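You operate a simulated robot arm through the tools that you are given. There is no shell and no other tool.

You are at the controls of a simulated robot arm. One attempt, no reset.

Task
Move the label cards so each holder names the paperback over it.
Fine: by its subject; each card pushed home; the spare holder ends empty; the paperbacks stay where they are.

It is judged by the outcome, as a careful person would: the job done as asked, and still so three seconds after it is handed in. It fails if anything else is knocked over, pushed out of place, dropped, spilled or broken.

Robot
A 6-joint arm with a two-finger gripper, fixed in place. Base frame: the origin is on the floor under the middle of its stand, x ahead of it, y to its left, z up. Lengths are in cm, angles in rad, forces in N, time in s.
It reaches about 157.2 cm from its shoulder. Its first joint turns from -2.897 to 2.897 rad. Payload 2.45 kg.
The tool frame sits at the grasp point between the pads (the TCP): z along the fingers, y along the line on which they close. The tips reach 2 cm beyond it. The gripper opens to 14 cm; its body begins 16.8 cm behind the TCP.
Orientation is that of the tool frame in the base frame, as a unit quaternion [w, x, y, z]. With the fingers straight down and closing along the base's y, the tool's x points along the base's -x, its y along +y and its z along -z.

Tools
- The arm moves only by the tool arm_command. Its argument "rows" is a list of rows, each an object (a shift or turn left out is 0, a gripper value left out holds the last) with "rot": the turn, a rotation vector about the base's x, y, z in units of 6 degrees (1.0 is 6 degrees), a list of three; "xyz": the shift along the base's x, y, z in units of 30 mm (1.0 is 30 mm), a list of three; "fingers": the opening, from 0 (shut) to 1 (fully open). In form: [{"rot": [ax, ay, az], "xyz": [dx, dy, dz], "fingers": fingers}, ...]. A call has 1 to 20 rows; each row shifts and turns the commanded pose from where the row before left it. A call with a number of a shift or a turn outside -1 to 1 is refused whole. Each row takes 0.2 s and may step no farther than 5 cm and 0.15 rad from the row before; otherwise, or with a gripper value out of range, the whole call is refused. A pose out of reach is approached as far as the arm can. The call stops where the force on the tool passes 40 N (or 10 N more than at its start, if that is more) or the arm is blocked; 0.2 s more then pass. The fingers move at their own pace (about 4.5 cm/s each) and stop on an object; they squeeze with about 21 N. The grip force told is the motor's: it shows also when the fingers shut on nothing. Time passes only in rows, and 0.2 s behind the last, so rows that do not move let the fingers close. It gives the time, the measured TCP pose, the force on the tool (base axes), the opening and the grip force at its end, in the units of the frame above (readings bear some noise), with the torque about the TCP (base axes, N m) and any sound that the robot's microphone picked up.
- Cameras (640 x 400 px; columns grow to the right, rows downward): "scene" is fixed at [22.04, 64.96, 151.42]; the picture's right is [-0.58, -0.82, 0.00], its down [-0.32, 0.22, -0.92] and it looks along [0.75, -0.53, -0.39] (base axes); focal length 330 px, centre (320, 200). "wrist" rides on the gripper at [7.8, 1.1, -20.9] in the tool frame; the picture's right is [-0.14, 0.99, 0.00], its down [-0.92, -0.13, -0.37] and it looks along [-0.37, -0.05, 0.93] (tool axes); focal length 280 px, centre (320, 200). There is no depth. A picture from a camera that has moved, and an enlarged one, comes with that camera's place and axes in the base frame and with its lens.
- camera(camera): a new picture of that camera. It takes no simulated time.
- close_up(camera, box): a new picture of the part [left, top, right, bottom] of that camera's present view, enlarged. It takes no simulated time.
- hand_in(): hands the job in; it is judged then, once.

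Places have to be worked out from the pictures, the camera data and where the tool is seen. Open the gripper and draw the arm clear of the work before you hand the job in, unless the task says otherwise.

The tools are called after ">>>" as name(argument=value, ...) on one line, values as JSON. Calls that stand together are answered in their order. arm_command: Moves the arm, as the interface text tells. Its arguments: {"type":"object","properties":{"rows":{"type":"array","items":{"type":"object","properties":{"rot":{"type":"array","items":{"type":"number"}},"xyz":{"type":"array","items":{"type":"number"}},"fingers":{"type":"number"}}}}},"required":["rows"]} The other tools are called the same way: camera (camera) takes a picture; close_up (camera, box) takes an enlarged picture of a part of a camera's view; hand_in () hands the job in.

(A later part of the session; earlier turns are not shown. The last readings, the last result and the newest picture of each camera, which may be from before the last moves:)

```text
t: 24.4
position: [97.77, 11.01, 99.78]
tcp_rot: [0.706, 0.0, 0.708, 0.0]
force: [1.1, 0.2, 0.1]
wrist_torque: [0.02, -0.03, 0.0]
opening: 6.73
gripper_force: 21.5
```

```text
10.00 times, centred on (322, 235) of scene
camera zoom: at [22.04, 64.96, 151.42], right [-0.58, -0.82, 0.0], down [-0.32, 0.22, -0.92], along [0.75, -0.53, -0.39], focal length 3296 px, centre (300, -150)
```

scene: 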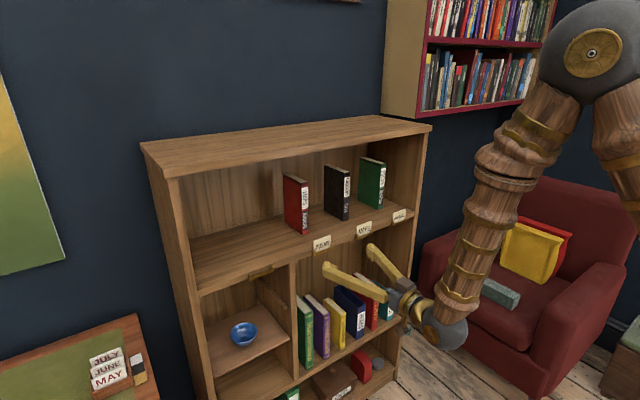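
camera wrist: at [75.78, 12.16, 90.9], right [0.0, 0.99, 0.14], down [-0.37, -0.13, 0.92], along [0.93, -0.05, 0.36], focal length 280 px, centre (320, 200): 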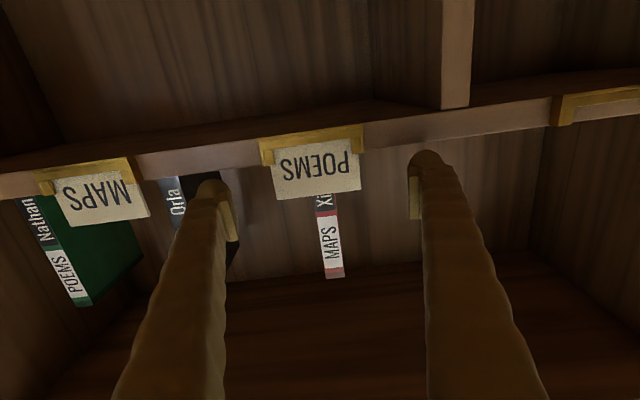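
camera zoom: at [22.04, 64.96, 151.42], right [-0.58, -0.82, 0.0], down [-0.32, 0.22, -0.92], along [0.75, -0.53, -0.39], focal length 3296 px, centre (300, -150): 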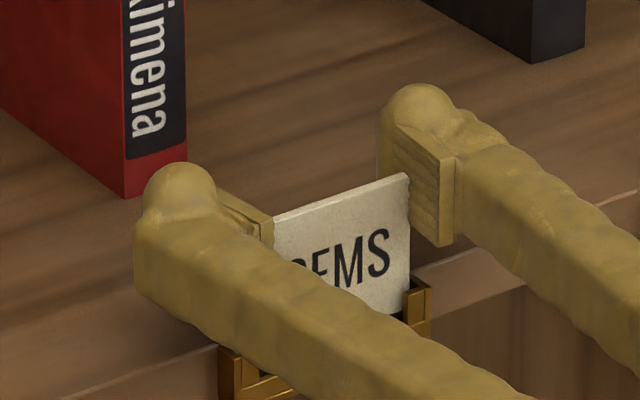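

The card rises with the gripper, unchanged in the grasp. I'll continue lifting clear of the slot, then draw back from the shelf.

>>> arm_command(rows=[{"xyz": [0, 0, 0.2]}, {"xyz": [0, 0, 0.25]}, {"xyz": [0, 0, 0.25]}, {"xyz": [0, 0, 0.25]}, {"xyz": [0, 0, 0]}])

>>> camera(camera="wrist")

>>> close_up(camera="wrist", box=[224, 80, 416, 200])

>>> close_up(camera="scene", box=[280, 205, 360, 255])

```text
t: 25.6
position: [97.68, 11.13, 102.7]
tcp_rot: [0.707, 0.0, 0.708, 0.0]
force: [-0.2, 0.5, 0.7]
wrist_torque: [-0.01, 0.02, -0.03]
opening: 6.75
gripper_force: 20.8
```

```text
taken
camera wrist: at [76.98, 12.13, 94.75], right [0.0, 0.99, 0.14], down [-0.37, -0.13, 0.92], along [0.93, -0.05, 0.36], focal length 280 px, centre (320, 200)
```

wrist: 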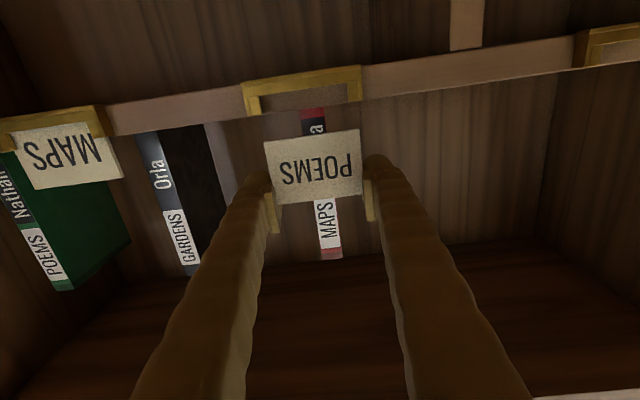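

```text
3.33 times, centred on (320, 140) of wrist
camera zoom: at [76.98, 12.13, 94.75], right [0.0, 0.99, 0.14], down [-0.37, -0.13, 0.92], along [0.93, -0.05, 0.36], focal length 935 px, centre (320, 400)
```

zoom: 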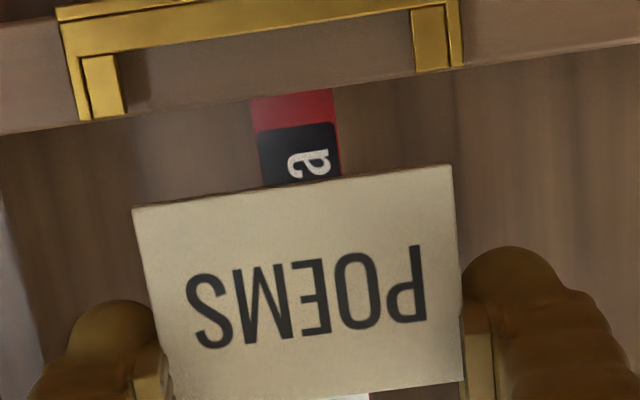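

```text
8.00 times, centred on (320, 230) of scene
camera zoom: at [22.04, 64.96, 151.42], right [-0.58, -0.82, 0.0], down [-0.32, 0.22, -0.92], along [0.75, -0.53, -0.39], focal length 2637 px, centre (320, -40)
```

zoom: 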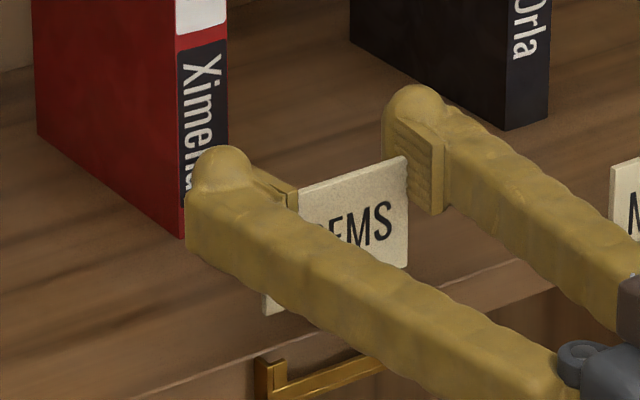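

The POEMS card is out of its slot and held square. I'll draw back 4 cm and carry it sideways to in front of the spare holder (y≈32.9).

>>> arm_command(rows=[{"xyz": [-0.5, 0, 0]}, {"xyz": [-0.5, 0, 0]}, {"xyz": [-0.35, 0.2, 0]}, {"xyz": [0, 0.6, 0]}, {"xyz": [0, 0.9, 0]}, {"xyz": [0, 0.9, 0]}, {"xyz": [0, 0.9, 0]}, {"xyz": [0, 0.9, 0]}, {"xyz": [0, 0.9, 0]}, {"xyz": [0, 0.9, 0]}, {"xyz": [0, 0.7, 0]}, {"xyz": [0, 0.4, 0]}, {"xyz": [0, 0, 0]}, {"xyz": [0, 0, 0]}])

>>> camera(camera="wrist")

>>> close_up(camera="wrist", box=[240, 60, 400, 160])

>>> camera(camera="scene")

```text
t: 28.6
position: [93.63, 32.97, 102.6]
tcp_rot: [0.707, 0.001, 0.708, -0.001]
force: [-0.1, -0.2, -0.3]
wrist_torque: [0.0, 0.02, 0.02]
opening: 6.74
gripper_force: 21.0
```

```text
taken
camera wrist: at [72.86, 34.12, 94.72], right [0.0, 0.99, 0.14], down [-0.37, -0.13, 0.92], along [0.93, -0.05, 0.36], focal length 280 px, centre (320, 200)
```

wrist: 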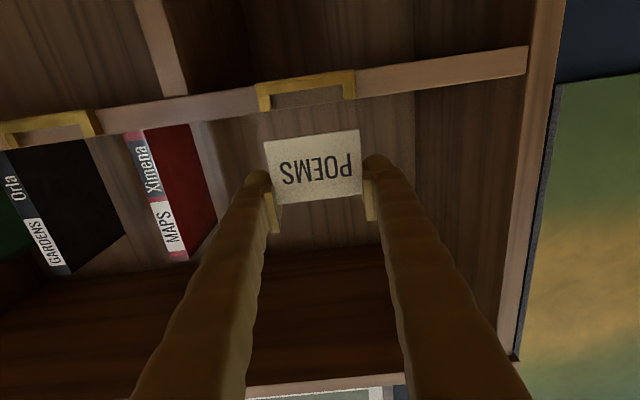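

```text
4.00 times, centred on (320, 110) of wrist
camera zoom: at [72.86, 34.12, 94.72], right [0.0, 0.99, 0.14], down [-0.37, -0.13, 0.92], along [0.93, -0.05, 0.36], focal length 1122 px, centre (320, 560)
```

zoom: 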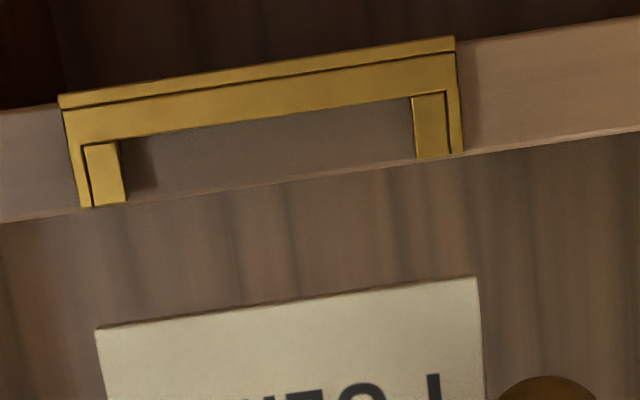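

```text
taken
```

scene: 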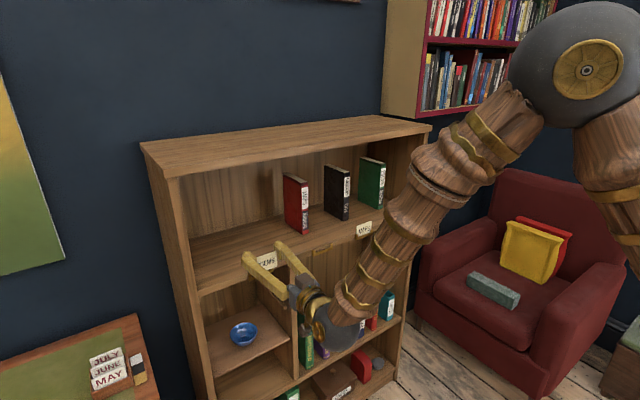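

The camera puts the spare holder's centre at y≈33.0 and the tool at ≈32.97, the same offset as when the card sat in its own holder. I'll move forward the same 4.05 cm and compare the view with the earlier reference before lowering.

>>> arm_command(rows=[{"xyz": [0.45, 0, 0]}, {"xyz": [0.45, 0, 0]}, {"xyz": [0.3, 0, 0]}, {"xyz": [0.15, 0, 0]}, {"xyz": [0, 0, 0]}])

>>> close_up(camera="wrist", box=[224, 80, 416, 200])

>>> close_up(camera="scene", box=[220, 225, 316, 285])

```text
t: 29.8
position: [97.72, 32.84, 102.7]
tcp_rot: [0.706, -0.001, 0.708, 0.0]
force: [0.4, 0.2, 0.2]
wrist_torque: [-0.01, 0.01, 0.02]
opening: 6.73
gripper_force: 20.9
```

```text
3.33 times, centred on (320, 140) of wrist
camera zoom: at [76.88, 33.97, 94.79], right [0.0, 0.99, 0.14], down [-0.37, -0.13, 0.92], along [0.93, -0.05, 0.36], focal length 935 px, centre (320, 400)
```

zoom: 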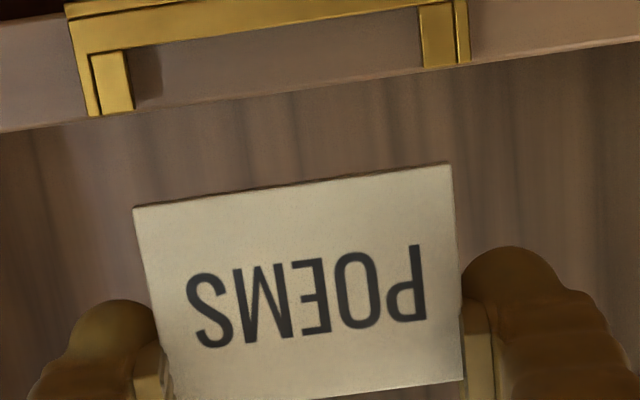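

```text
6.67 times, centred on (268, 255) of scene
camera zoom: at [22.04, 64.96, 151.42], right [-0.58, -0.82, 0.0], down [-0.32, 0.22, -0.92], along [0.75, -0.53, -0.39], focal length 2197 px, centre (667, -167)
```

zoom: 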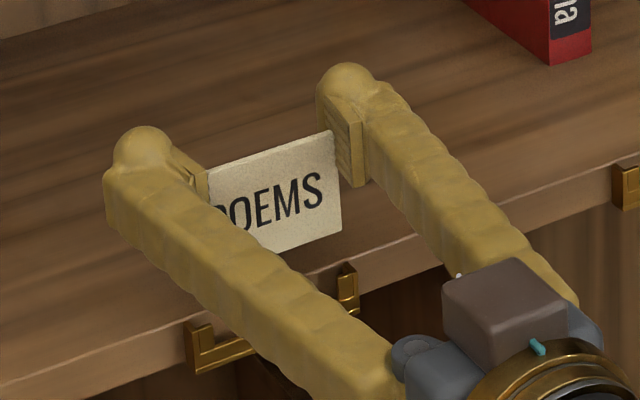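

Comparing with the reference, the holder appears 9 px right (≈0.18 cm), so the card needs a +0.17 cm shift in y. I'll apply that and lower until the card bottom is just above the slot, then look.

>>> arm_command(rows=[{"xyz": [0, 0.057, 0]}, {"xyz": [0, 0, -0.2]}, {"xyz": [0, 0, -0.2]}, {"xyz": [0, 0, -0.15]}, {"xyz": [0, 0, 0]}, {"xyz": [0, 0, 0]}])

>>> close_up(camera="wrist", box=[224, 90, 416, 210])

>>> close_up(camera="scene", box=[240, 240, 304, 280])

```text
t: 31.2
position: [97.81, 33.04, 101.02]
tcp_rot: [0.707, 0.0, 0.707, 0.0]
force: [-1.2, -0.1, 0.0]
wrist_torque: [0.0, 0.01, 0.03]
opening: 6.73
gripper_force: 20.8
```

```text
3.33 times, centred on (320, 150) of wrist
camera zoom: at [76.89, 34.17, 93.14], right [0.0, 0.99, 0.14], down [-0.37, -0.13, 0.92], along [0.93, -0.05, 0.36], focal length 935 px, centre (320, 367)
```

zoom: 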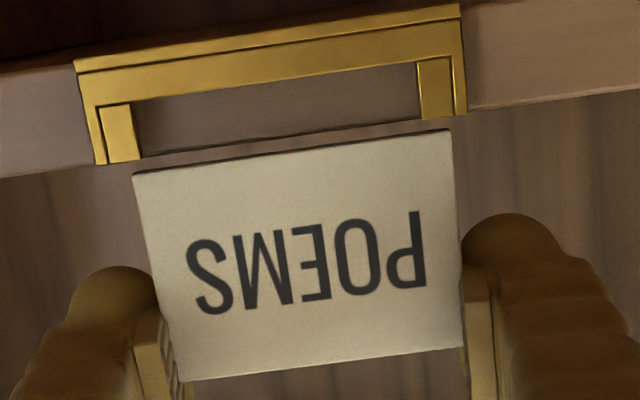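

```text
10.00 times, centred on (272, 260) of scene
camera zoom: at [22.04, 64.96, 151.42], right [-0.58, -0.82, 0.0], down [-0.32, 0.22, -0.92], along [0.75, -0.53, -0.39], focal length 3296 px, centre (800, -400)
```

zoom: 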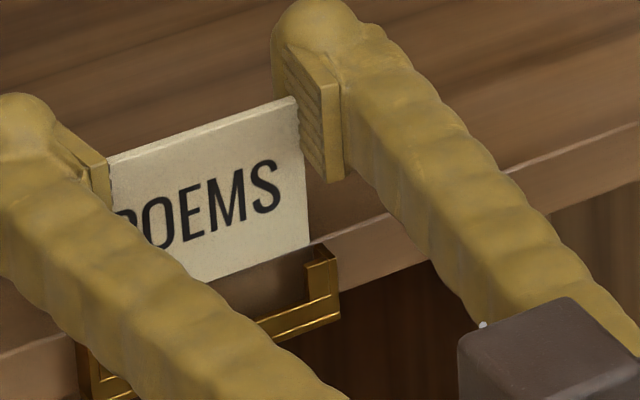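

The card's position in the gripper is unchanged and the holder is within about 0.07 cm of the reference alignment. I'll trim y by -0.05 and lower into the slot in small steps, watching the force.

>>> arm_command(rows=[{"xyz": [0, -0.018, 0]}, {"xyz": [0, 0, -0.1]}, {"xyz": [0, 0, -0.1]}, {"xyz": [0, 0, -0.05]}, {"xyz": [0, 0, 0]}])

>>> close_up(camera="wrist", box=[224, 100, 416, 220])

>>> close_up(camera="scene", box=[240, 240, 304, 280])

```text
t: 32.4
position: [97.76, 33.09, 100.22]
tcp_rot: [0.707, -0.001, 0.708, 0.0]
force: [0.6, -0.5, 0.2]
wrist_torque: [0.0, 0.0, -0.03]
opening: 6.41
gripper_force: 20.6
```

```text
3.33 times, centred on (320, 160) of wrist
camera zoom: at [76.93, 34.04, 92.47], right [0.0, 0.99, 0.14], down [-0.37, -0.13, 0.92], along [0.93, -0.05, 0.36], focal length 935 px, centre (320, 333)
```

zoom: 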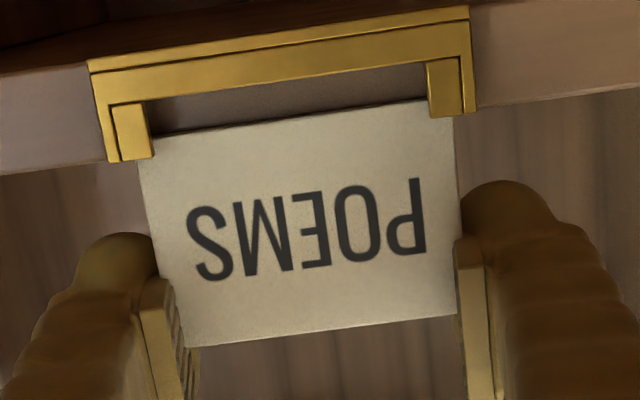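

```text
10.00 times, centred on (272, 260) of scene
camera zoom: at [22.04, 64.96, 151.42], right [-0.58, -0.82, 0.0], down [-0.32, 0.22, -0.92], along [0.75, -0.53, -0.39], focal length 3296 px, centre (800, -400)
```

zoom: 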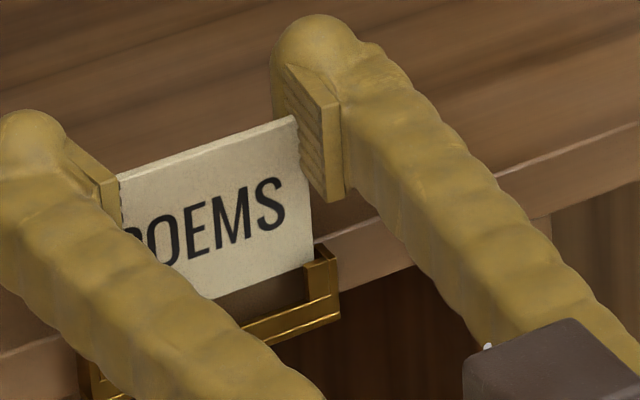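

The opening changed from 6.73 to 6.41 cm, so the card may have shifted in the grasp. I'll look closely before moving.

>>> close_up(camera="wrist", box=[256, 110, 384, 210])

>>> close_up(camera="scene", box=[248, 248, 280, 268])

>>> arm_command(rows=[{"xyz": [0, 0, 0]}])

```text
4.00 times, centred on (320, 160) of wrist
camera zoom: at [76.93, 34.04, 92.47], right [0.0, 0.99, 0.14], down [-0.37, -0.13, 0.92], along [0.93, -0.05, 0.36], focal length 1122 px, centre (320, 360)
```

zoom: 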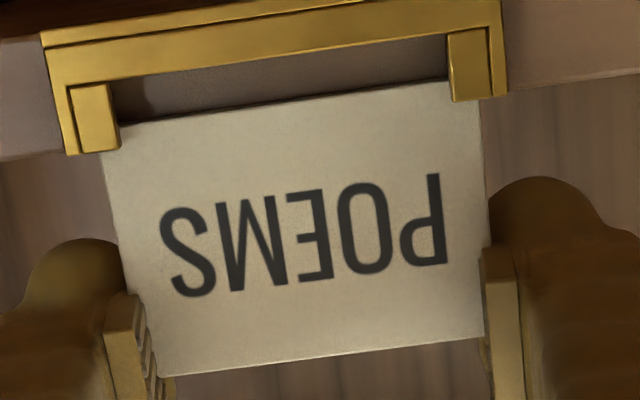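

```text
16.00 times, centred on (264, 258) of scene
camera zoom: at [22.04, 64.96, 151.42], right [-0.58, -0.82, 0.0], down [-0.32, 0.22, -0.92], along [0.75, -0.53, -0.39], focal length 5274 px, centre (1216, -728)
```

zoom: 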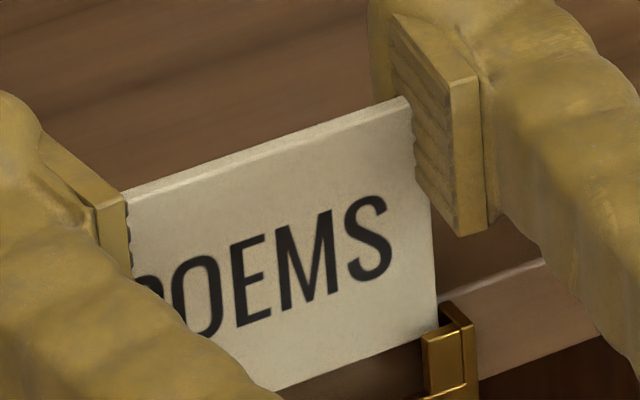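

```text
t: 32.8
position: [97.75, 32.91, 100.43]
tcp_rot: [0.707, 0.0, 0.708, 0.0]
force: [0.5, -0.5, -0.3]
wrist_torque: [-0.01, 0.0, -0.03]
opening: 6.43
gripper_force: 21.2
```

The card is square and its image position in the gripper is unchanged; the pads are just biting deeper. It is starting into the slot with the same side gaps as in its original holder, so I'll keep lowering.

>>> arm_command(rows=[{"xyz": [0, 0, -0.1]}, {"xyz": [0, 0, -0.1]}, {"xyz": [0, 0, -0.1]}, {"xyz": [0, 0, 0]}])

>>> close_up(camera="wrist", box=[224, 100, 416, 220])

>>> close_up(camera="scene", box=[240, 240, 304, 280])

```text
t: 33.8
position: [97.64, 33.03, 99.3]
tcp_rot: [0.707, -0.001, 0.707, 0.0]
force: [-4.7, -0.6, 0.5]
wrist_torque: [-0.01, 0.2, -0.03]
opening: 6.41
gripper_force: 20.1
```

```text
3.33 times, centred on (320, 160) of wrist
camera zoom: at [76.96, 34.12, 91.48], right [0.0, 0.99, 0.14], down [-0.37, -0.13, 0.92], along [0.93, -0.05, 0.36], focal length 935 px, centre (320, 333)
```

zoom: 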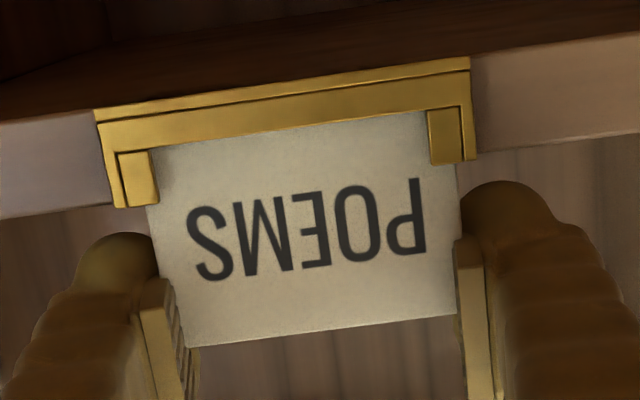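

```text
10.00 times, centred on (272, 260) of scene
camera zoom: at [22.04, 64.96, 151.42], right [-0.58, -0.82, 0.0], down [-0.32, 0.22, -0.92], along [0.75, -0.53, -0.39], focal length 3296 px, centre (800, -400)
```

zoom: 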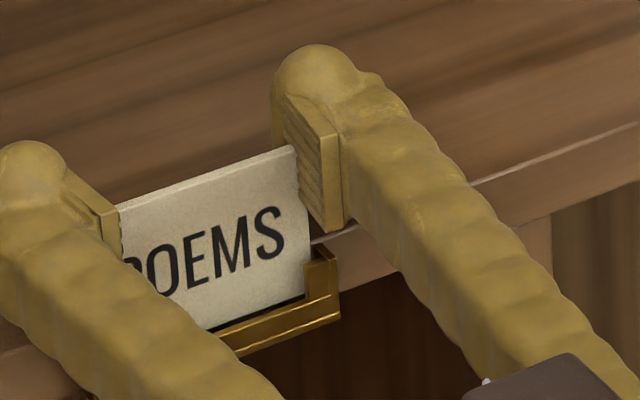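

The card is in the slot but being pressed slightly backward (-4.7 N in x). I'll ease x back about 0.1 cm and lower the remaining 0.5 cm, watching for the bottom.

>>> arm_command(rows=[{"xyz": [-0.035, 0, 0]}, {"xyz": [0, 0, -0.06]}, {"xyz": [0, 0, -0.06]}, {"xyz": [0, 0, -0.04]}, {"xyz": [0, 0, 0]}])

>>> close_up(camera="wrist", box=[224, 110, 416, 230])

>>> close_up(camera="scene", box=[240, 240, 304, 280])

```text
t: 35.0
position: [97.62, 33.01, 98.98]
tcp_rot: [0.707, -0.001, 0.708, 0.0]
force: [0.3, -0.9, -0.1]
wrist_torque: [0.02, -0.01, -0.03]
opening: 6.42
gripper_force: 20.8
```

```text
3.33 times, centred on (320, 170) of wrist
camera zoom: at [76.7, 34.1, 91.05], right [0.0, 0.99, 0.14], down [-0.37, -0.13, 0.92], along [0.93, -0.05, 0.36], focal length 935 px, centre (320, 300)
```

zoom: 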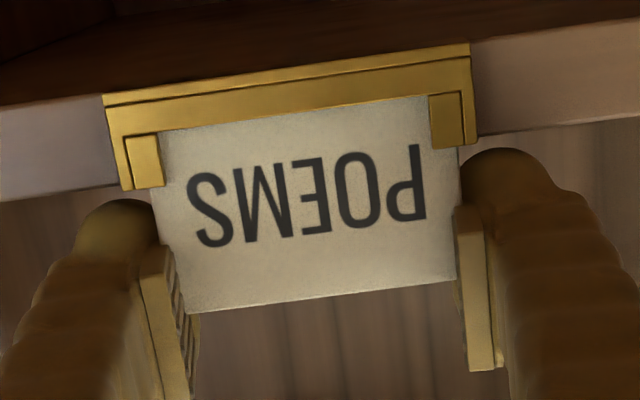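

```text
10.00 times, centred on (272, 260) of scene
camera zoom: at [22.04, 64.96, 151.42], right [-0.58, -0.82, 0.0], down [-0.32, 0.22, -0.92], along [0.75, -0.53, -0.39], focal length 3296 px, centre (800, -400)
```

zoom: 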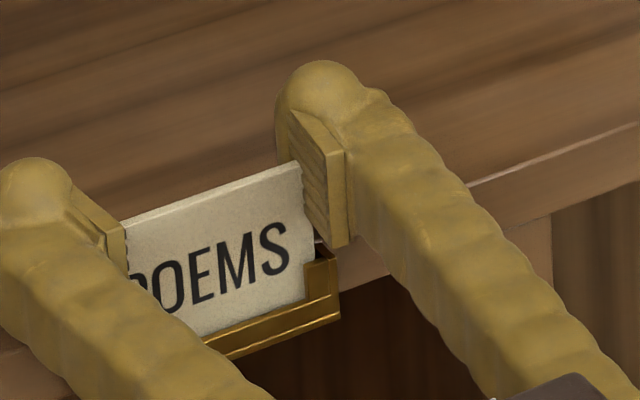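

Forces are near zero and the card is about 0.1 cm from its seated height. I'll lower a touch more until it bottoms, then open the fingers.

>>> arm_command(rows=[{"xyz": [0, 0, -0.04]}, {"xyz": [0, 0, -0.02]}, {"xyz": [0, 0, 0]}])

```text
t: 35.8
position: [97.59, 32.9, 98.68]
tcp_rot: [0.707, 0.0, 0.707, 0.0]
force: [-0.7, -0.2, 6.1]
wrist_torque: [-0.01, 0.05, -0.06]
opening: 6.47
gripper_force: 21.0
```

It bottomed out with +6 N in z. Opening the fingers to release.

>>> arm_command(rows=[{"fingers": 0.6}, {"xyz": [0, 0, 0]}, {"xyz": [0, 0, 0]}, {"xyz": [0, 0, 0]}])

>>> close_up(camera="wrist", box=[224, 110, 416, 230])

>>> close_up(camera="scene", box=[240, 240, 304, 280])

```text
t: 36.8
position: [97.66, 32.92, 98.85]
tcp_rot: [0.707, 0.0, 0.708, 0.0]
force: [-0.3, 0.1, 0.7]
wrist_torque: [-0.01, -0.03, 0.0]
opening: 8.39
gripper_force: 0.0
```

```text
3.33 times, centred on (320, 170) of wrist
camera zoom: at [76.81, 34.06, 90.83], right [0.0, 0.99, 0.14], down [-0.37, -0.13, 0.92], along [0.93, -0.05, 0.36], focal length 935 px, centre (320, 300)
```

zoom: 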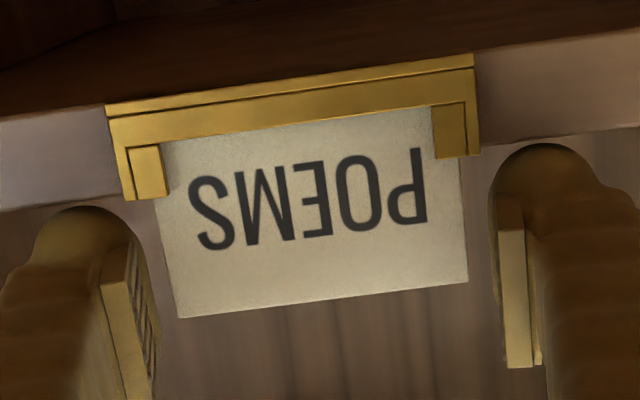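

```text
10.00 times, centred on (272, 260) of scene
camera zoom: at [22.04, 64.96, 151.42], right [-0.58, -0.82, 0.0], down [-0.32, 0.22, -0.92], along [0.75, -0.53, -0.39], focal length 3296 px, centre (800, -400)
```

zoom: 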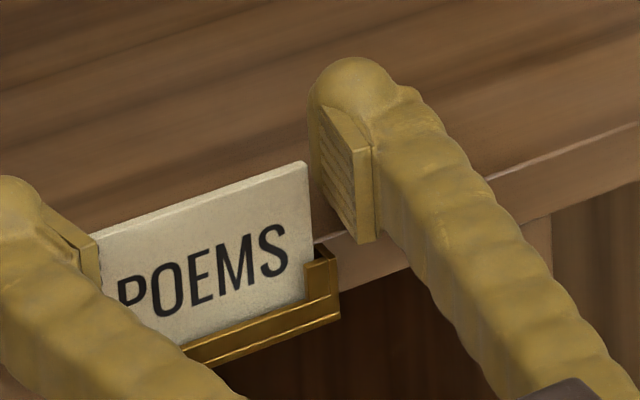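

POEMS is parked in the spare holder. I'll back straight out 4.5 cm and travel to in front of the MAPS card (y≈-7).

>>> arm_command(rows=[{"xyz": [-0.4, 0, 0]}, {"xyz": [-0.6, 0, 0], "fingers": 0.7}, {"xyz": [-0.5, 0, 0]}, {"xyz": [0, -0.4, 0]}, {"xyz": [0, -0.7, 0]}, {"xyz": [0, -0.95, 0]}, {"xyz": [0, -0.95, 0]}, {"xyz": [0, -0.95, 0]}, {"xyz": [0, -0.95, 0]}, {"xyz": [0, -0.95, 0]}, {"xyz": [0, -0.95, 0]}, {"xyz": [0, -0.95, 0]}, {"xyz": [0, -0.95, 0]}, {"xyz": [0, -0.95, 0]}, {"xyz": [0, -0.95, 0]}, {"xyz": [0, -0.95, 0]}, {"xyz": [0, -0.95, 0]}, {"xyz": [0, -0.5, 0]}, {"xyz": [0, -0.3, 0]}, {"xyz": [0, 0, 0]}])

>>> camera(camera="wrist")

>>> camera(camera="scene")

>>> close_up(camera="wrist", box=[256, 110, 384, 190])

```text
t: 41.0
position: [93.17, -6.89, 98.75]
tcp_rot: [0.706, 0.0, 0.708, -0.001]
force: [-0.4, -0.1, -0.3]
wrist_torque: [-0.01, -0.01, 0.0]
opening: 9.81
gripper_force: 0.0
```

```text
taken
camera wrist: at [72.36, -5.73, 90.92], right [0.0, 0.99, 0.14], down [-0.37, -0.13, 0.92], along [0.93, -0.05, 0.36], focal length 280 px, centre (320, 200)
```

wrist: 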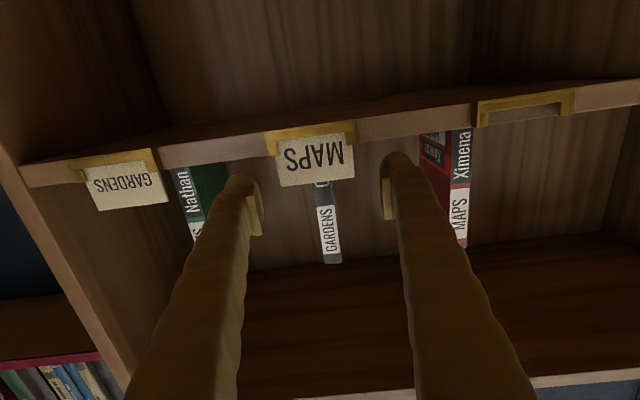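

```text
taken
```

scene: 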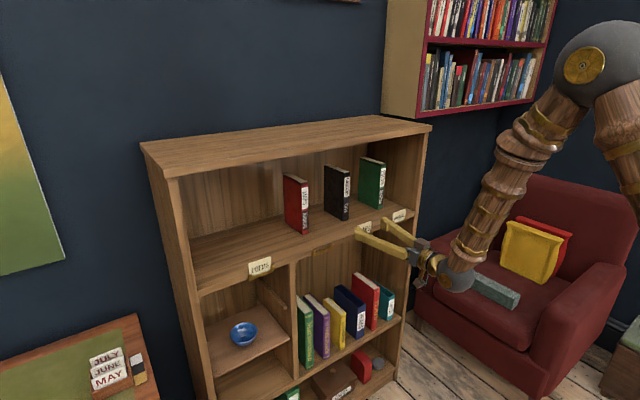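

```text
5.00 times, centred on (320, 150) of wrist
camera zoom: at [72.36, -5.73, 90.92], right [0.0, 0.99, 0.14], down [-0.37, -0.13, 0.92], along [0.93, -0.05, 0.36], focal length 1402 px, centre (320, 450)
```

zoom: 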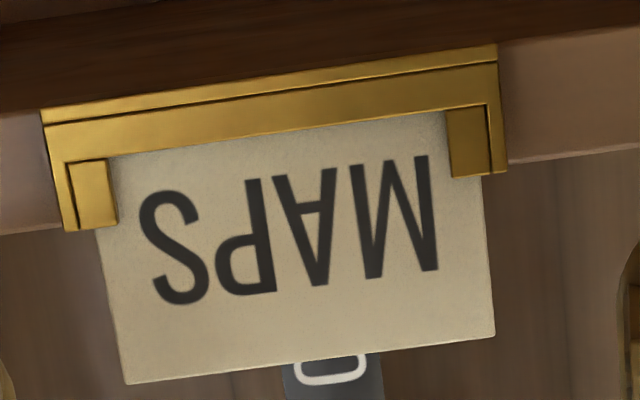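

The MAPS card and its holder centre compute to y≈-7.03, and the tool is at ≈-6.89. I'll shift -0.14 in y, advance the same 4.5 cm, and grip.

>>> arm_command(rows=[{"xyz": [0.2, -0.046, 0]}, {"xyz": [0.5, 0, 0]}, {"xyz": [0.5, 0, 0]}, {"xyz": [0.3, 0, 0]}, {"xyz": [0, 0, 0], "fingers": 0.565}, {"xyz": [0, 0, 0]}, {"xyz": [0, 0, 0]}])

>>> close_up(camera="wrist", box=[224, 110, 416, 230])

>>> close_up(camera="scene", box=[340, 205, 388, 235])

```text
t: 42.6
position: [97.59, -6.89, 98.79]
tcp_rot: [0.706, 0.0, 0.708, 0.0]
force: [-0.4, 0.6, 0.2]
wrist_torque: [0.03, 0.01, 0.02]
opening: 7.91
gripper_force: 0.1
```

```text
3.33 times, centred on (320, 170) of wrist
camera zoom: at [76.81, -5.85, 90.85], right [0.0, 0.99, 0.14], down [-0.37, -0.13, 0.92], along [0.93, -0.05, 0.36], focal length 935 px, centre (320, 300)
```

zoom: 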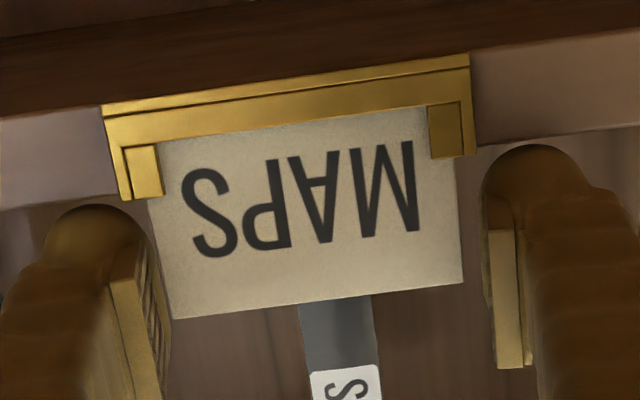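

```text
13.33 times, centred on (364, 220) of scene
camera zoom: at [22.04, 64.96, 151.42], right [-0.58, -0.82, 0.0], down [-0.32, 0.22, -0.92], along [0.75, -0.53, -0.39], focal length 4395 px, centre (-267, -67)
```

zoom: 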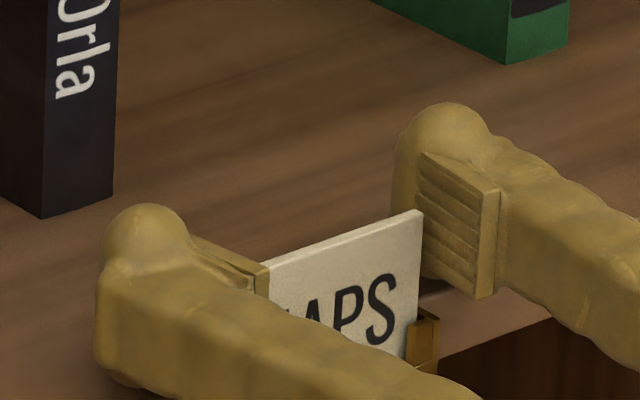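

The view matches the POEMS grasp almost exactly. Closing on the MAPS card.

>>> arm_command(rows=[{"fingers": 0.4}, {"xyz": [0, 0, 0]}, {"xyz": [0, 0, 0]}, {"xyz": [0, 0, 0]}, {"xyz": [0, 0, 0]}])

>>> close_up(camera="wrist", box=[224, 110, 416, 230])

```text
t: 43.8
position: [97.68, -6.94, 98.73]
tcp_rot: [0.707, 0.0, 0.707, 0.0]
force: [1.1, -1.1, 0.9]
wrist_torque: [-0.02, 0.0, 0.01]
opening: 6.46
gripper_force: 21.4
```

```text
3.33 times, centred on (320, 170) of wrist
camera zoom: at [76.81, -5.85, 90.85], right [0.0, 0.99, 0.14], down [-0.37, -0.13, 0.92], along [0.93, -0.05, 0.36], focal length 935 px, centre (320, 300)
```

zoom: 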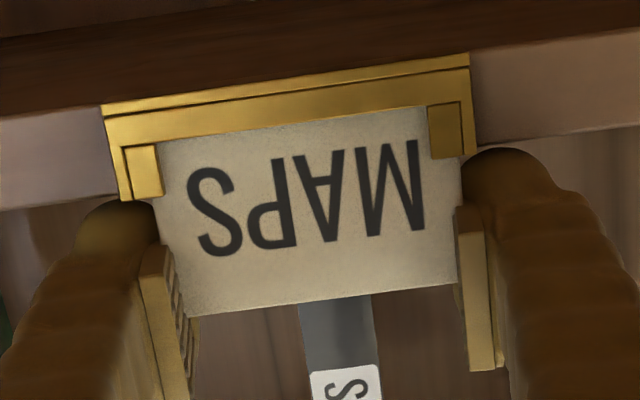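

Gripped (6.46 cm, 21 N), and the side force is small. Lifting straight out of the slot by 3.9 cm and drawing back 4 cm.

>>> arm_command(rows=[{"xyz": [0, 0, 0.1]}, {"xyz": [0, 0, 0.12]}, {"xyz": [0, 0, 0.12]}, {"xyz": [0, 0, 0.2]}, {"xyz": [0, 0, 0.25]}, {"xyz": [0, 0, 0.25]}, {"xyz": [0, 0, 0.25]}, {"xyz": [0, 0, 0]}])

>>> close_up(camera="wrist", box=[224, 80, 416, 200])

>>> close_up(camera="scene", box=[330, 195, 394, 235])

```text
t: 45.6
position: [97.6, -6.94, 102.61]
tcp_rot: [0.707, 0.0, 0.707, 0.0]
force: [0.4, 0.3, 0.1]
wrist_torque: [-0.01, -0.02, 0.03]
opening: 6.4
gripper_force: 20.9
```

```text
3.33 times, centred on (320, 140) of wrist
camera zoom: at [76.75, -5.83, 94.73], right [0.0, 0.99, 0.14], down [-0.37, -0.13, 0.92], along [0.93, -0.05, 0.36], focal length 935 px, centre (320, 400)
```

zoom: 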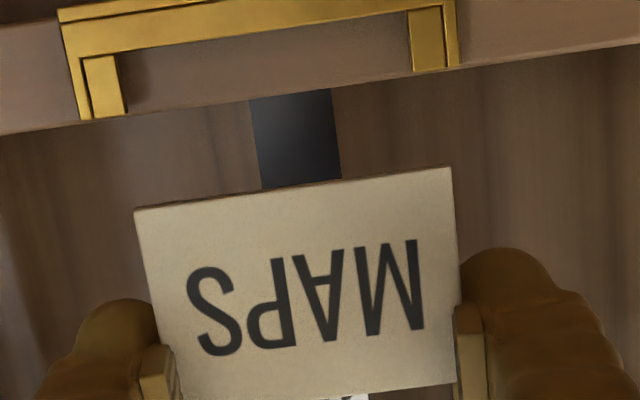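

```text
10.00 times, centred on (362, 215) of scene
camera zoom: at [22.04, 64.96, 151.42], right [-0.58, -0.82, 0.0], down [-0.32, 0.22, -0.92], along [0.75, -0.53, -0.39], focal length 3296 px, centre (-100, 50)
```

zoom: 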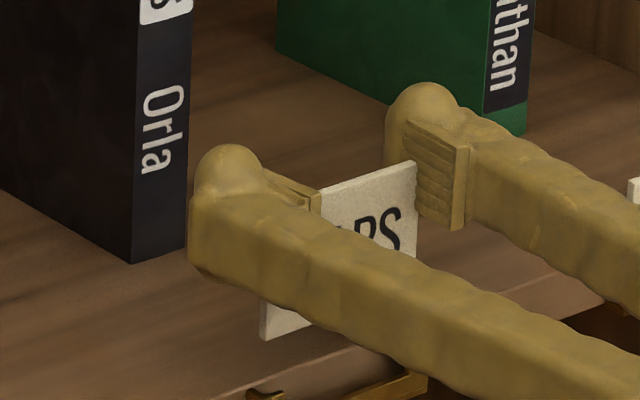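

MAPS is out and square. Back off, carry it +18.04 cm in y to in front of the red book's holder, then check alignment.

>>> arm_command(rows=[{"xyz": [-0.5, 0, 0]}, {"xyz": [-0.5, 0, 0]}, {"xyz": [-0.35, 0, 0]}, {"xyz": [0, 0.4, 0]}, {"xyz": [0, 0.7, 0]}, {"xyz": [0, 0.95, 0]}, {"xyz": [0, 0.95, 0]}, {"xyz": [0, 0.95, 0]}, {"xyz": [0, 0.95, 0]}, {"xyz": [0, 0.713, 0]}, {"xyz": [0, 0.4, 0]}, {"xyz": [0, 0, 0]}, {"xyz": [0, 0, 0]}, {"xyz": [0.45, 0, 0]}, {"xyz": [0.45, 0, 0]}, {"xyz": [0.3, 0, 0]}, {"xyz": [0.15, 0, 0]}, {"xyz": [0, 0, 0]}, {"xyz": [0, 0, 0]}])

>>> close_up(camera="wrist", box=[224, 80, 416, 200])

>>> close_up(camera="scene", box=[280, 205, 360, 255])

```text
t: 49.6
position: [97.81, 11.03, 102.58]
tcp_rot: [0.707, 0.0, 0.707, 0.0]
force: [-0.7, 0.2, -0.1]
wrist_torque: [0.01, -0.01, 0.02]
opening: 6.38
gripper_force: 20.8
```

```text
3.33 times, centred on (320, 140) of wrist
camera zoom: at [76.86, 12.1, 94.75], right [0.0, 0.99, 0.14], down [-0.37, -0.13, 0.92], along [0.93, -0.05, 0.36], focal length 935 px, centre (320, 400)
```

zoom: 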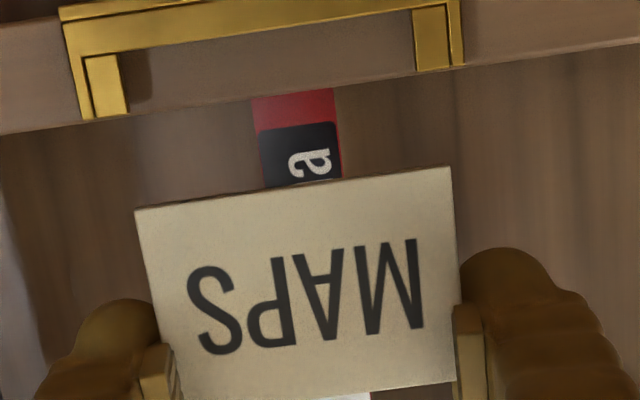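

```text
8.00 times, centred on (320, 230) of scene
camera zoom: at [22.04, 64.96, 151.42], right [-0.58, -0.82, 0.0], down [-0.32, 0.22, -0.92], along [0.75, -0.53, -0.39], focal length 2637 px, centre (320, -40)
```

zoom: 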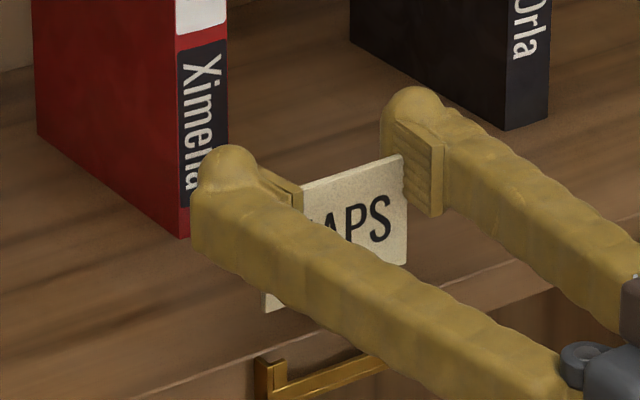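

The holder's position in the view matches the reference within about 3 px. I'll lower to the slot entrance and just inside, then check forces.

>>> arm_command(rows=[{"xyz": [0, 0.01, -0.2]}, {"xyz": [0, 0, -0.2]}, {"xyz": [0, 0, -0.15]}, {"xyz": [0, 0, -0.1]}, {"xyz": [0, 0, -0.1]}, {"xyz": [0, 0, -0.1]}, {"xyz": [0, 0, 0]}])

>>> close_up(camera="wrist", box=[224, 100, 416, 220])

>>> close_up(camera="scene", box=[290, 215, 354, 255])

```text
t: 51.2
position: [97.72, 10.86, 99.96]
tcp_rot: [0.707, 0.001, 0.707, -0.001]
force: [0.2, 1.7, 15.8]
wrist_torque: [0.13, -0.06, 0.03]
opening: 6.62
gripper_force: 21.2
```

```text
3.33 times, centred on (320, 160) of wrist
camera zoom: at [76.83, 12.06, 92.13], right [0.0, 0.99, 0.14], down [-0.37, -0.13, 0.92], along [0.93, -0.05, 0.36], focal length 935 px, centre (320, 333)
```

zoom: 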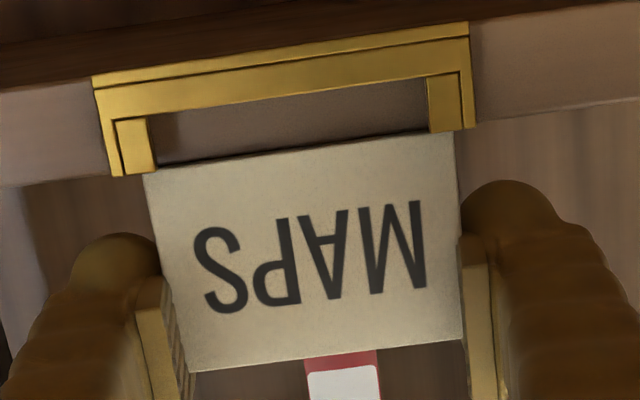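

```text
10.00 times, centred on (322, 235) of scene
camera zoom: at [22.04, 64.96, 151.42], right [-0.58, -0.82, 0.0], down [-0.32, 0.22, -0.92], along [0.75, -0.53, -0.39], focal length 3296 px, centre (300, -150)
```

zoom: 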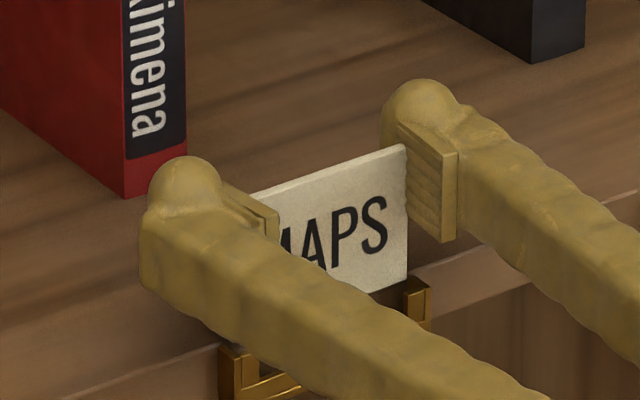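

The card has met something at the slot mouth (+16 N in z) and slid up a little in the grasp. I'll lift slightly to unload it and look closely at how its bottom edge lies relative to the lips.

>>> arm_command(rows=[{"xyz": [0, 0, 0.08]}, {"xyz": [0, 0, 0]}])

>>> close_up(camera="wrist", box=[250, 105, 290, 165])

>>> close_up(camera="wrist", box=[340, 95, 380, 155])

>>> close_up(camera="scene", box=[314, 228, 338, 248])

```text
t: 51.8
position: [97.66, 10.91, 100.2]
tcp_rot: [0.706, -0.001, 0.709, 0.0]
force: [0.3, 0.1, -0.1]
wrist_torque: [-0.01, -0.01, 0.02]
opening: 6.66
gripper_force: 21.2
```

```text
6.67 times, centred on (270, 135) of wrist
camera zoom: at [76.84, 12.06, 92.38], right [0.0, 0.99, 0.14], down [-0.37, -0.13, 0.92], along [0.93, -0.05, 0.36], focal length 1869 px, centre (653, 633)
```

zoom: 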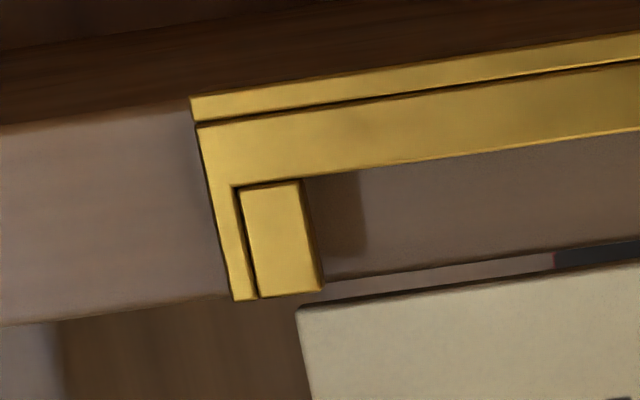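

```text
6.67 times, centred on (360, 125) of wrist
camera zoom: at [76.84, 12.06, 92.38], right [0.0, 0.99, 0.14], down [-0.37, -0.13, 0.92], along [0.93, -0.05, 0.36], focal length 1869 px, centre (53, 700)
```

zoom: 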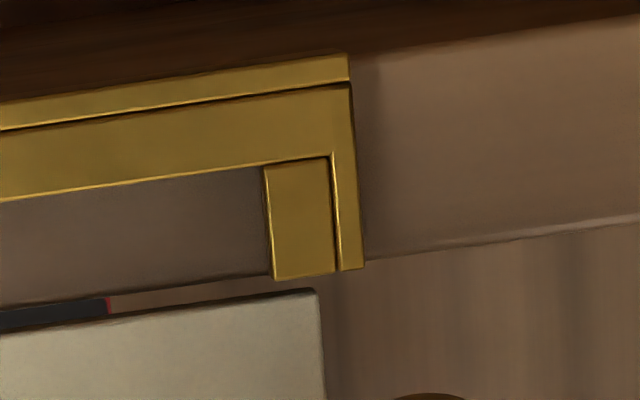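

```text
16.00 times, centred on (326, 238) of scene
camera zoom: at [22.04, 64.96, 151.42], right [-0.58, -0.82, 0.0], down [-0.32, 0.22, -0.92], along [0.75, -0.53, -0.39], focal length 5274 px, centre (224, -408)
```

zoom: 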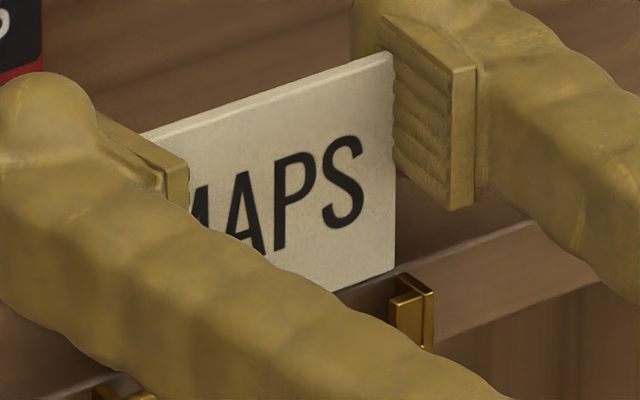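

Comparing views, the card sits slightly too far back (+x≈0.15–0.2) and ≈0.08 cm toward -y, so it landed on the shelf edge rather than in the slot. I'll correct x by -0.17 and y by +0.08 and lower 0.45 cm gently.

>>> arm_command(rows=[{"xyz": [-0.057, 0.027, 0]}, {"xyz": [0, 0, -0.05]}, {"xyz": [0, 0, -0.05]}, {"xyz": [0, 0, -0.05]}, {"xyz": [0, 0, 0]}])

>>> close_up(camera="wrist", box=[224, 100, 416, 220])

>>> close_up(camera="scene", box=[314, 228, 338, 248])

```text
t: 53.0
position: [97.64, 11.16, 99.87]
tcp_rot: [0.707, -0.001, 0.707, 0.0]
force: [0.3, -0.4, -0.5]
wrist_torque: [0.03, 0.07, 0.01]
opening: 6.65
gripper_force: 21.3
```

```text
3.33 times, centred on (320, 160) of wrist
camera zoom: at [76.68, 12.19, 91.92], right [0.0, 0.99, 0.14], down [-0.37, -0.13, 0.92], along [0.93, -0.05, 0.36], focal length 935 px, centre (320, 333)
```

zoom: 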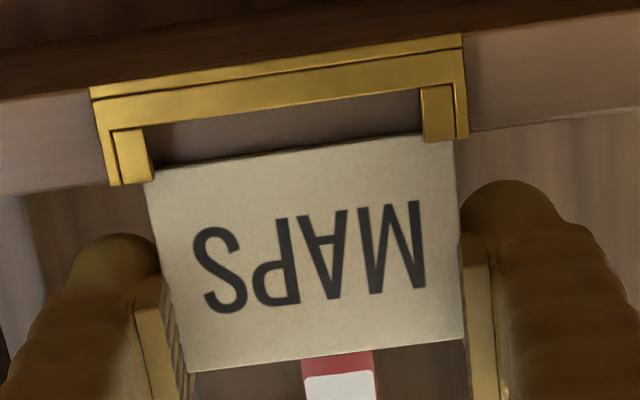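

```text
16.00 times, centred on (326, 238) of scene
camera zoom: at [22.04, 64.96, 151.42], right [-0.58, -0.82, 0.0], down [-0.32, 0.22, -0.92], along [0.75, -0.53, -0.39], focal length 5274 px, centre (224, -408)
```

zoom: 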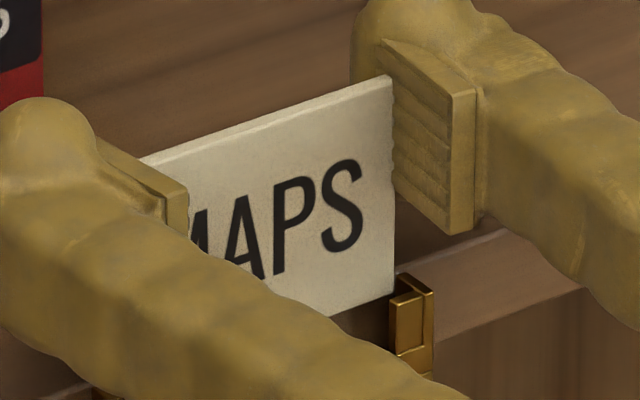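

No force now, and the card's bottom edge has slipped behind the lips. I'll trim y back by 0.05 cm and continue down in small steps.

>>> arm_command(rows=[{"xyz": [0, -0.017, 0]}, {"xyz": [0, 0, -0.07]}, {"xyz": [0, 0, -0.07]}, {"xyz": [0, 0, -0.07]}, {"xyz": [0, 0, 0]}])

>>> close_up(camera="wrist", box=[224, 100, 416, 220])

>>> close_up(camera="scene", box=[314, 228, 338, 248])

```text
t: 54.2
position: [97.48, 10.99, 99.16]
tcp_rot: [0.707, 0.001, 0.707, -0.002]
force: [-2.8, 0.6, 1.0]
wrist_torque: [-0.05, 0.09, -0.09]
opening: 6.67
gripper_force: 20.8
```

```text
3.33 times, centred on (320, 160) of wrist
camera zoom: at [76.71, 12.13, 91.26], right [0.0, 0.99, 0.14], down [-0.37, -0.13, 0.92], along [0.93, -0.05, 0.36], focal length 935 px, centre (320, 333)
```

zoom: 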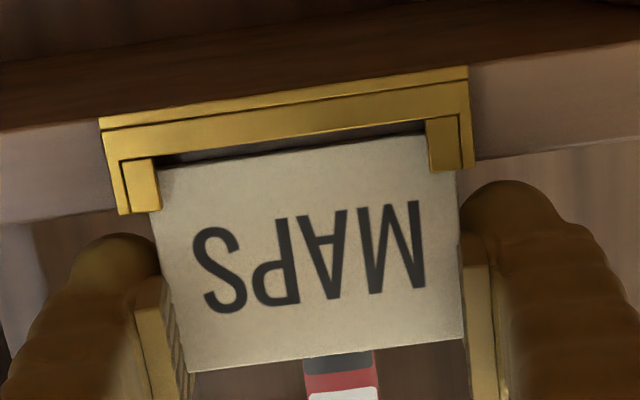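

```text
16.00 times, centred on (326, 238) of scene
camera zoom: at [22.04, 64.96, 151.42], right [-0.58, -0.82, 0.0], down [-0.32, 0.22, -0.92], along [0.75, -0.53, -0.39], focal length 5274 px, centre (224, -408)
```

zoom: 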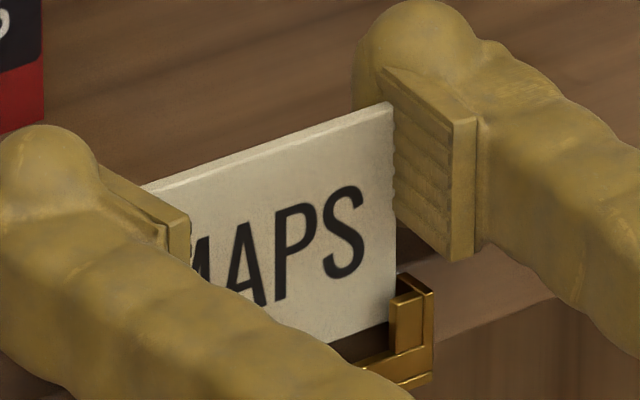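

The card is well into the slot with slight back pressure (-2.8 N). I'll ease x by -0.06, lower 0.5 cm more (the fingers stay clear of the shelf), then release so it drops the last few millimetres.

>>> arm_command(rows=[{"xyz": [-0.02, 0, 0]}, {"xyz": [0, 0, -0.06]}, {"xyz": [0, 0, -0.06]}, {"xyz": [0, 0, -0.05]}, {"xyz": [0, 0, 0]}])

>>> close_up(camera="wrist", box=[224, 100, 416, 220])

```text
t: 55.4
position: [97.47, 11.03, 98.61]
tcp_rot: [0.707, 0.001, 0.707, -0.001]
force: [-0.4, -0.7, -0.6]
wrist_torque: [-0.01, -0.03, 0.06]
opening: 6.66
gripper_force: 20.8
```

```text
3.33 times, centred on (320, 160) of wrist
camera zoom: at [76.62, 12.16, 90.77], right [0.0, 0.99, 0.14], down [-0.37, -0.13, 0.92], along [0.93, -0.05, 0.36], focal length 935 px, centre (320, 333)
```

zoom: 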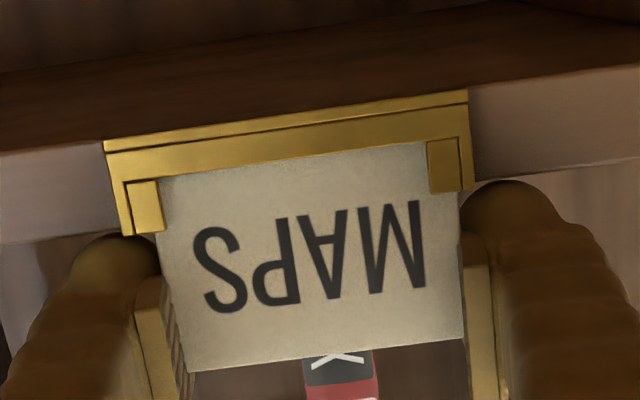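

Forces are near zero and the card is deep in the slot. Releasing now.

>>> arm_command(rows=[{"fingers": 0.6}, {"xyz": [0, 0, 0]}, {"xyz": [0, 0, 0]}, {"xyz": [0, 0, 0]}])

>>> close_up(camera="wrist", box=[224, 100, 416, 220])

>>> close_up(camera="scene", box=[290, 215, 354, 255])

```text
t: 56.4
position: [97.36, 11.09, 98.66]
tcp_rot: [0.707, 0.0, 0.708, 0.0]
force: [0.0, -0.2, -1.4]
wrist_torque: [0.01, -0.02, -0.01]
opening: 8.4
gripper_force: 0.0
```

```text
3.33 times, centred on (320, 160) of wrist
camera zoom: at [76.62, 12.16, 90.77], right [0.0, 0.99, 0.14], down [-0.37, -0.13, 0.92], along [0.93, -0.05, 0.36], focal length 935 px, centre (320, 333)
```

zoom: 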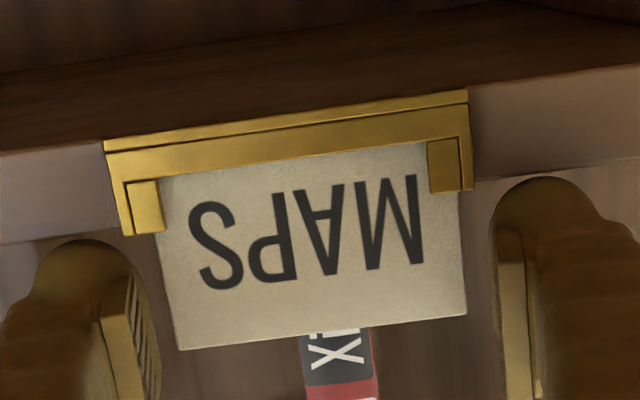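

```text
10.00 times, centred on (322, 235) of scene
camera zoom: at [22.04, 64.96, 151.42], right [-0.58, -0.82, 0.0], down [-0.32, 0.22, -0.92], along [0.75, -0.53, -0.39], focal length 3296 px, centre (300, -150)
```

zoom: 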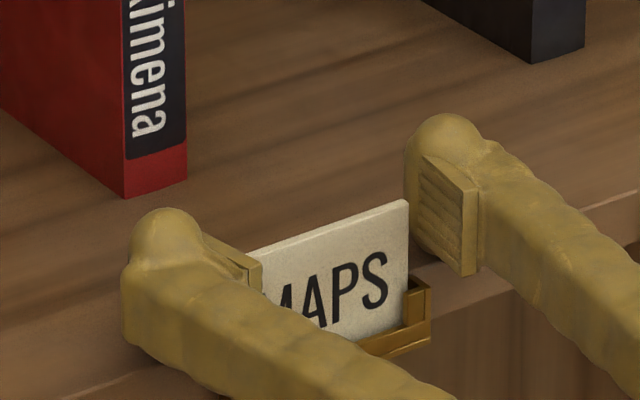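

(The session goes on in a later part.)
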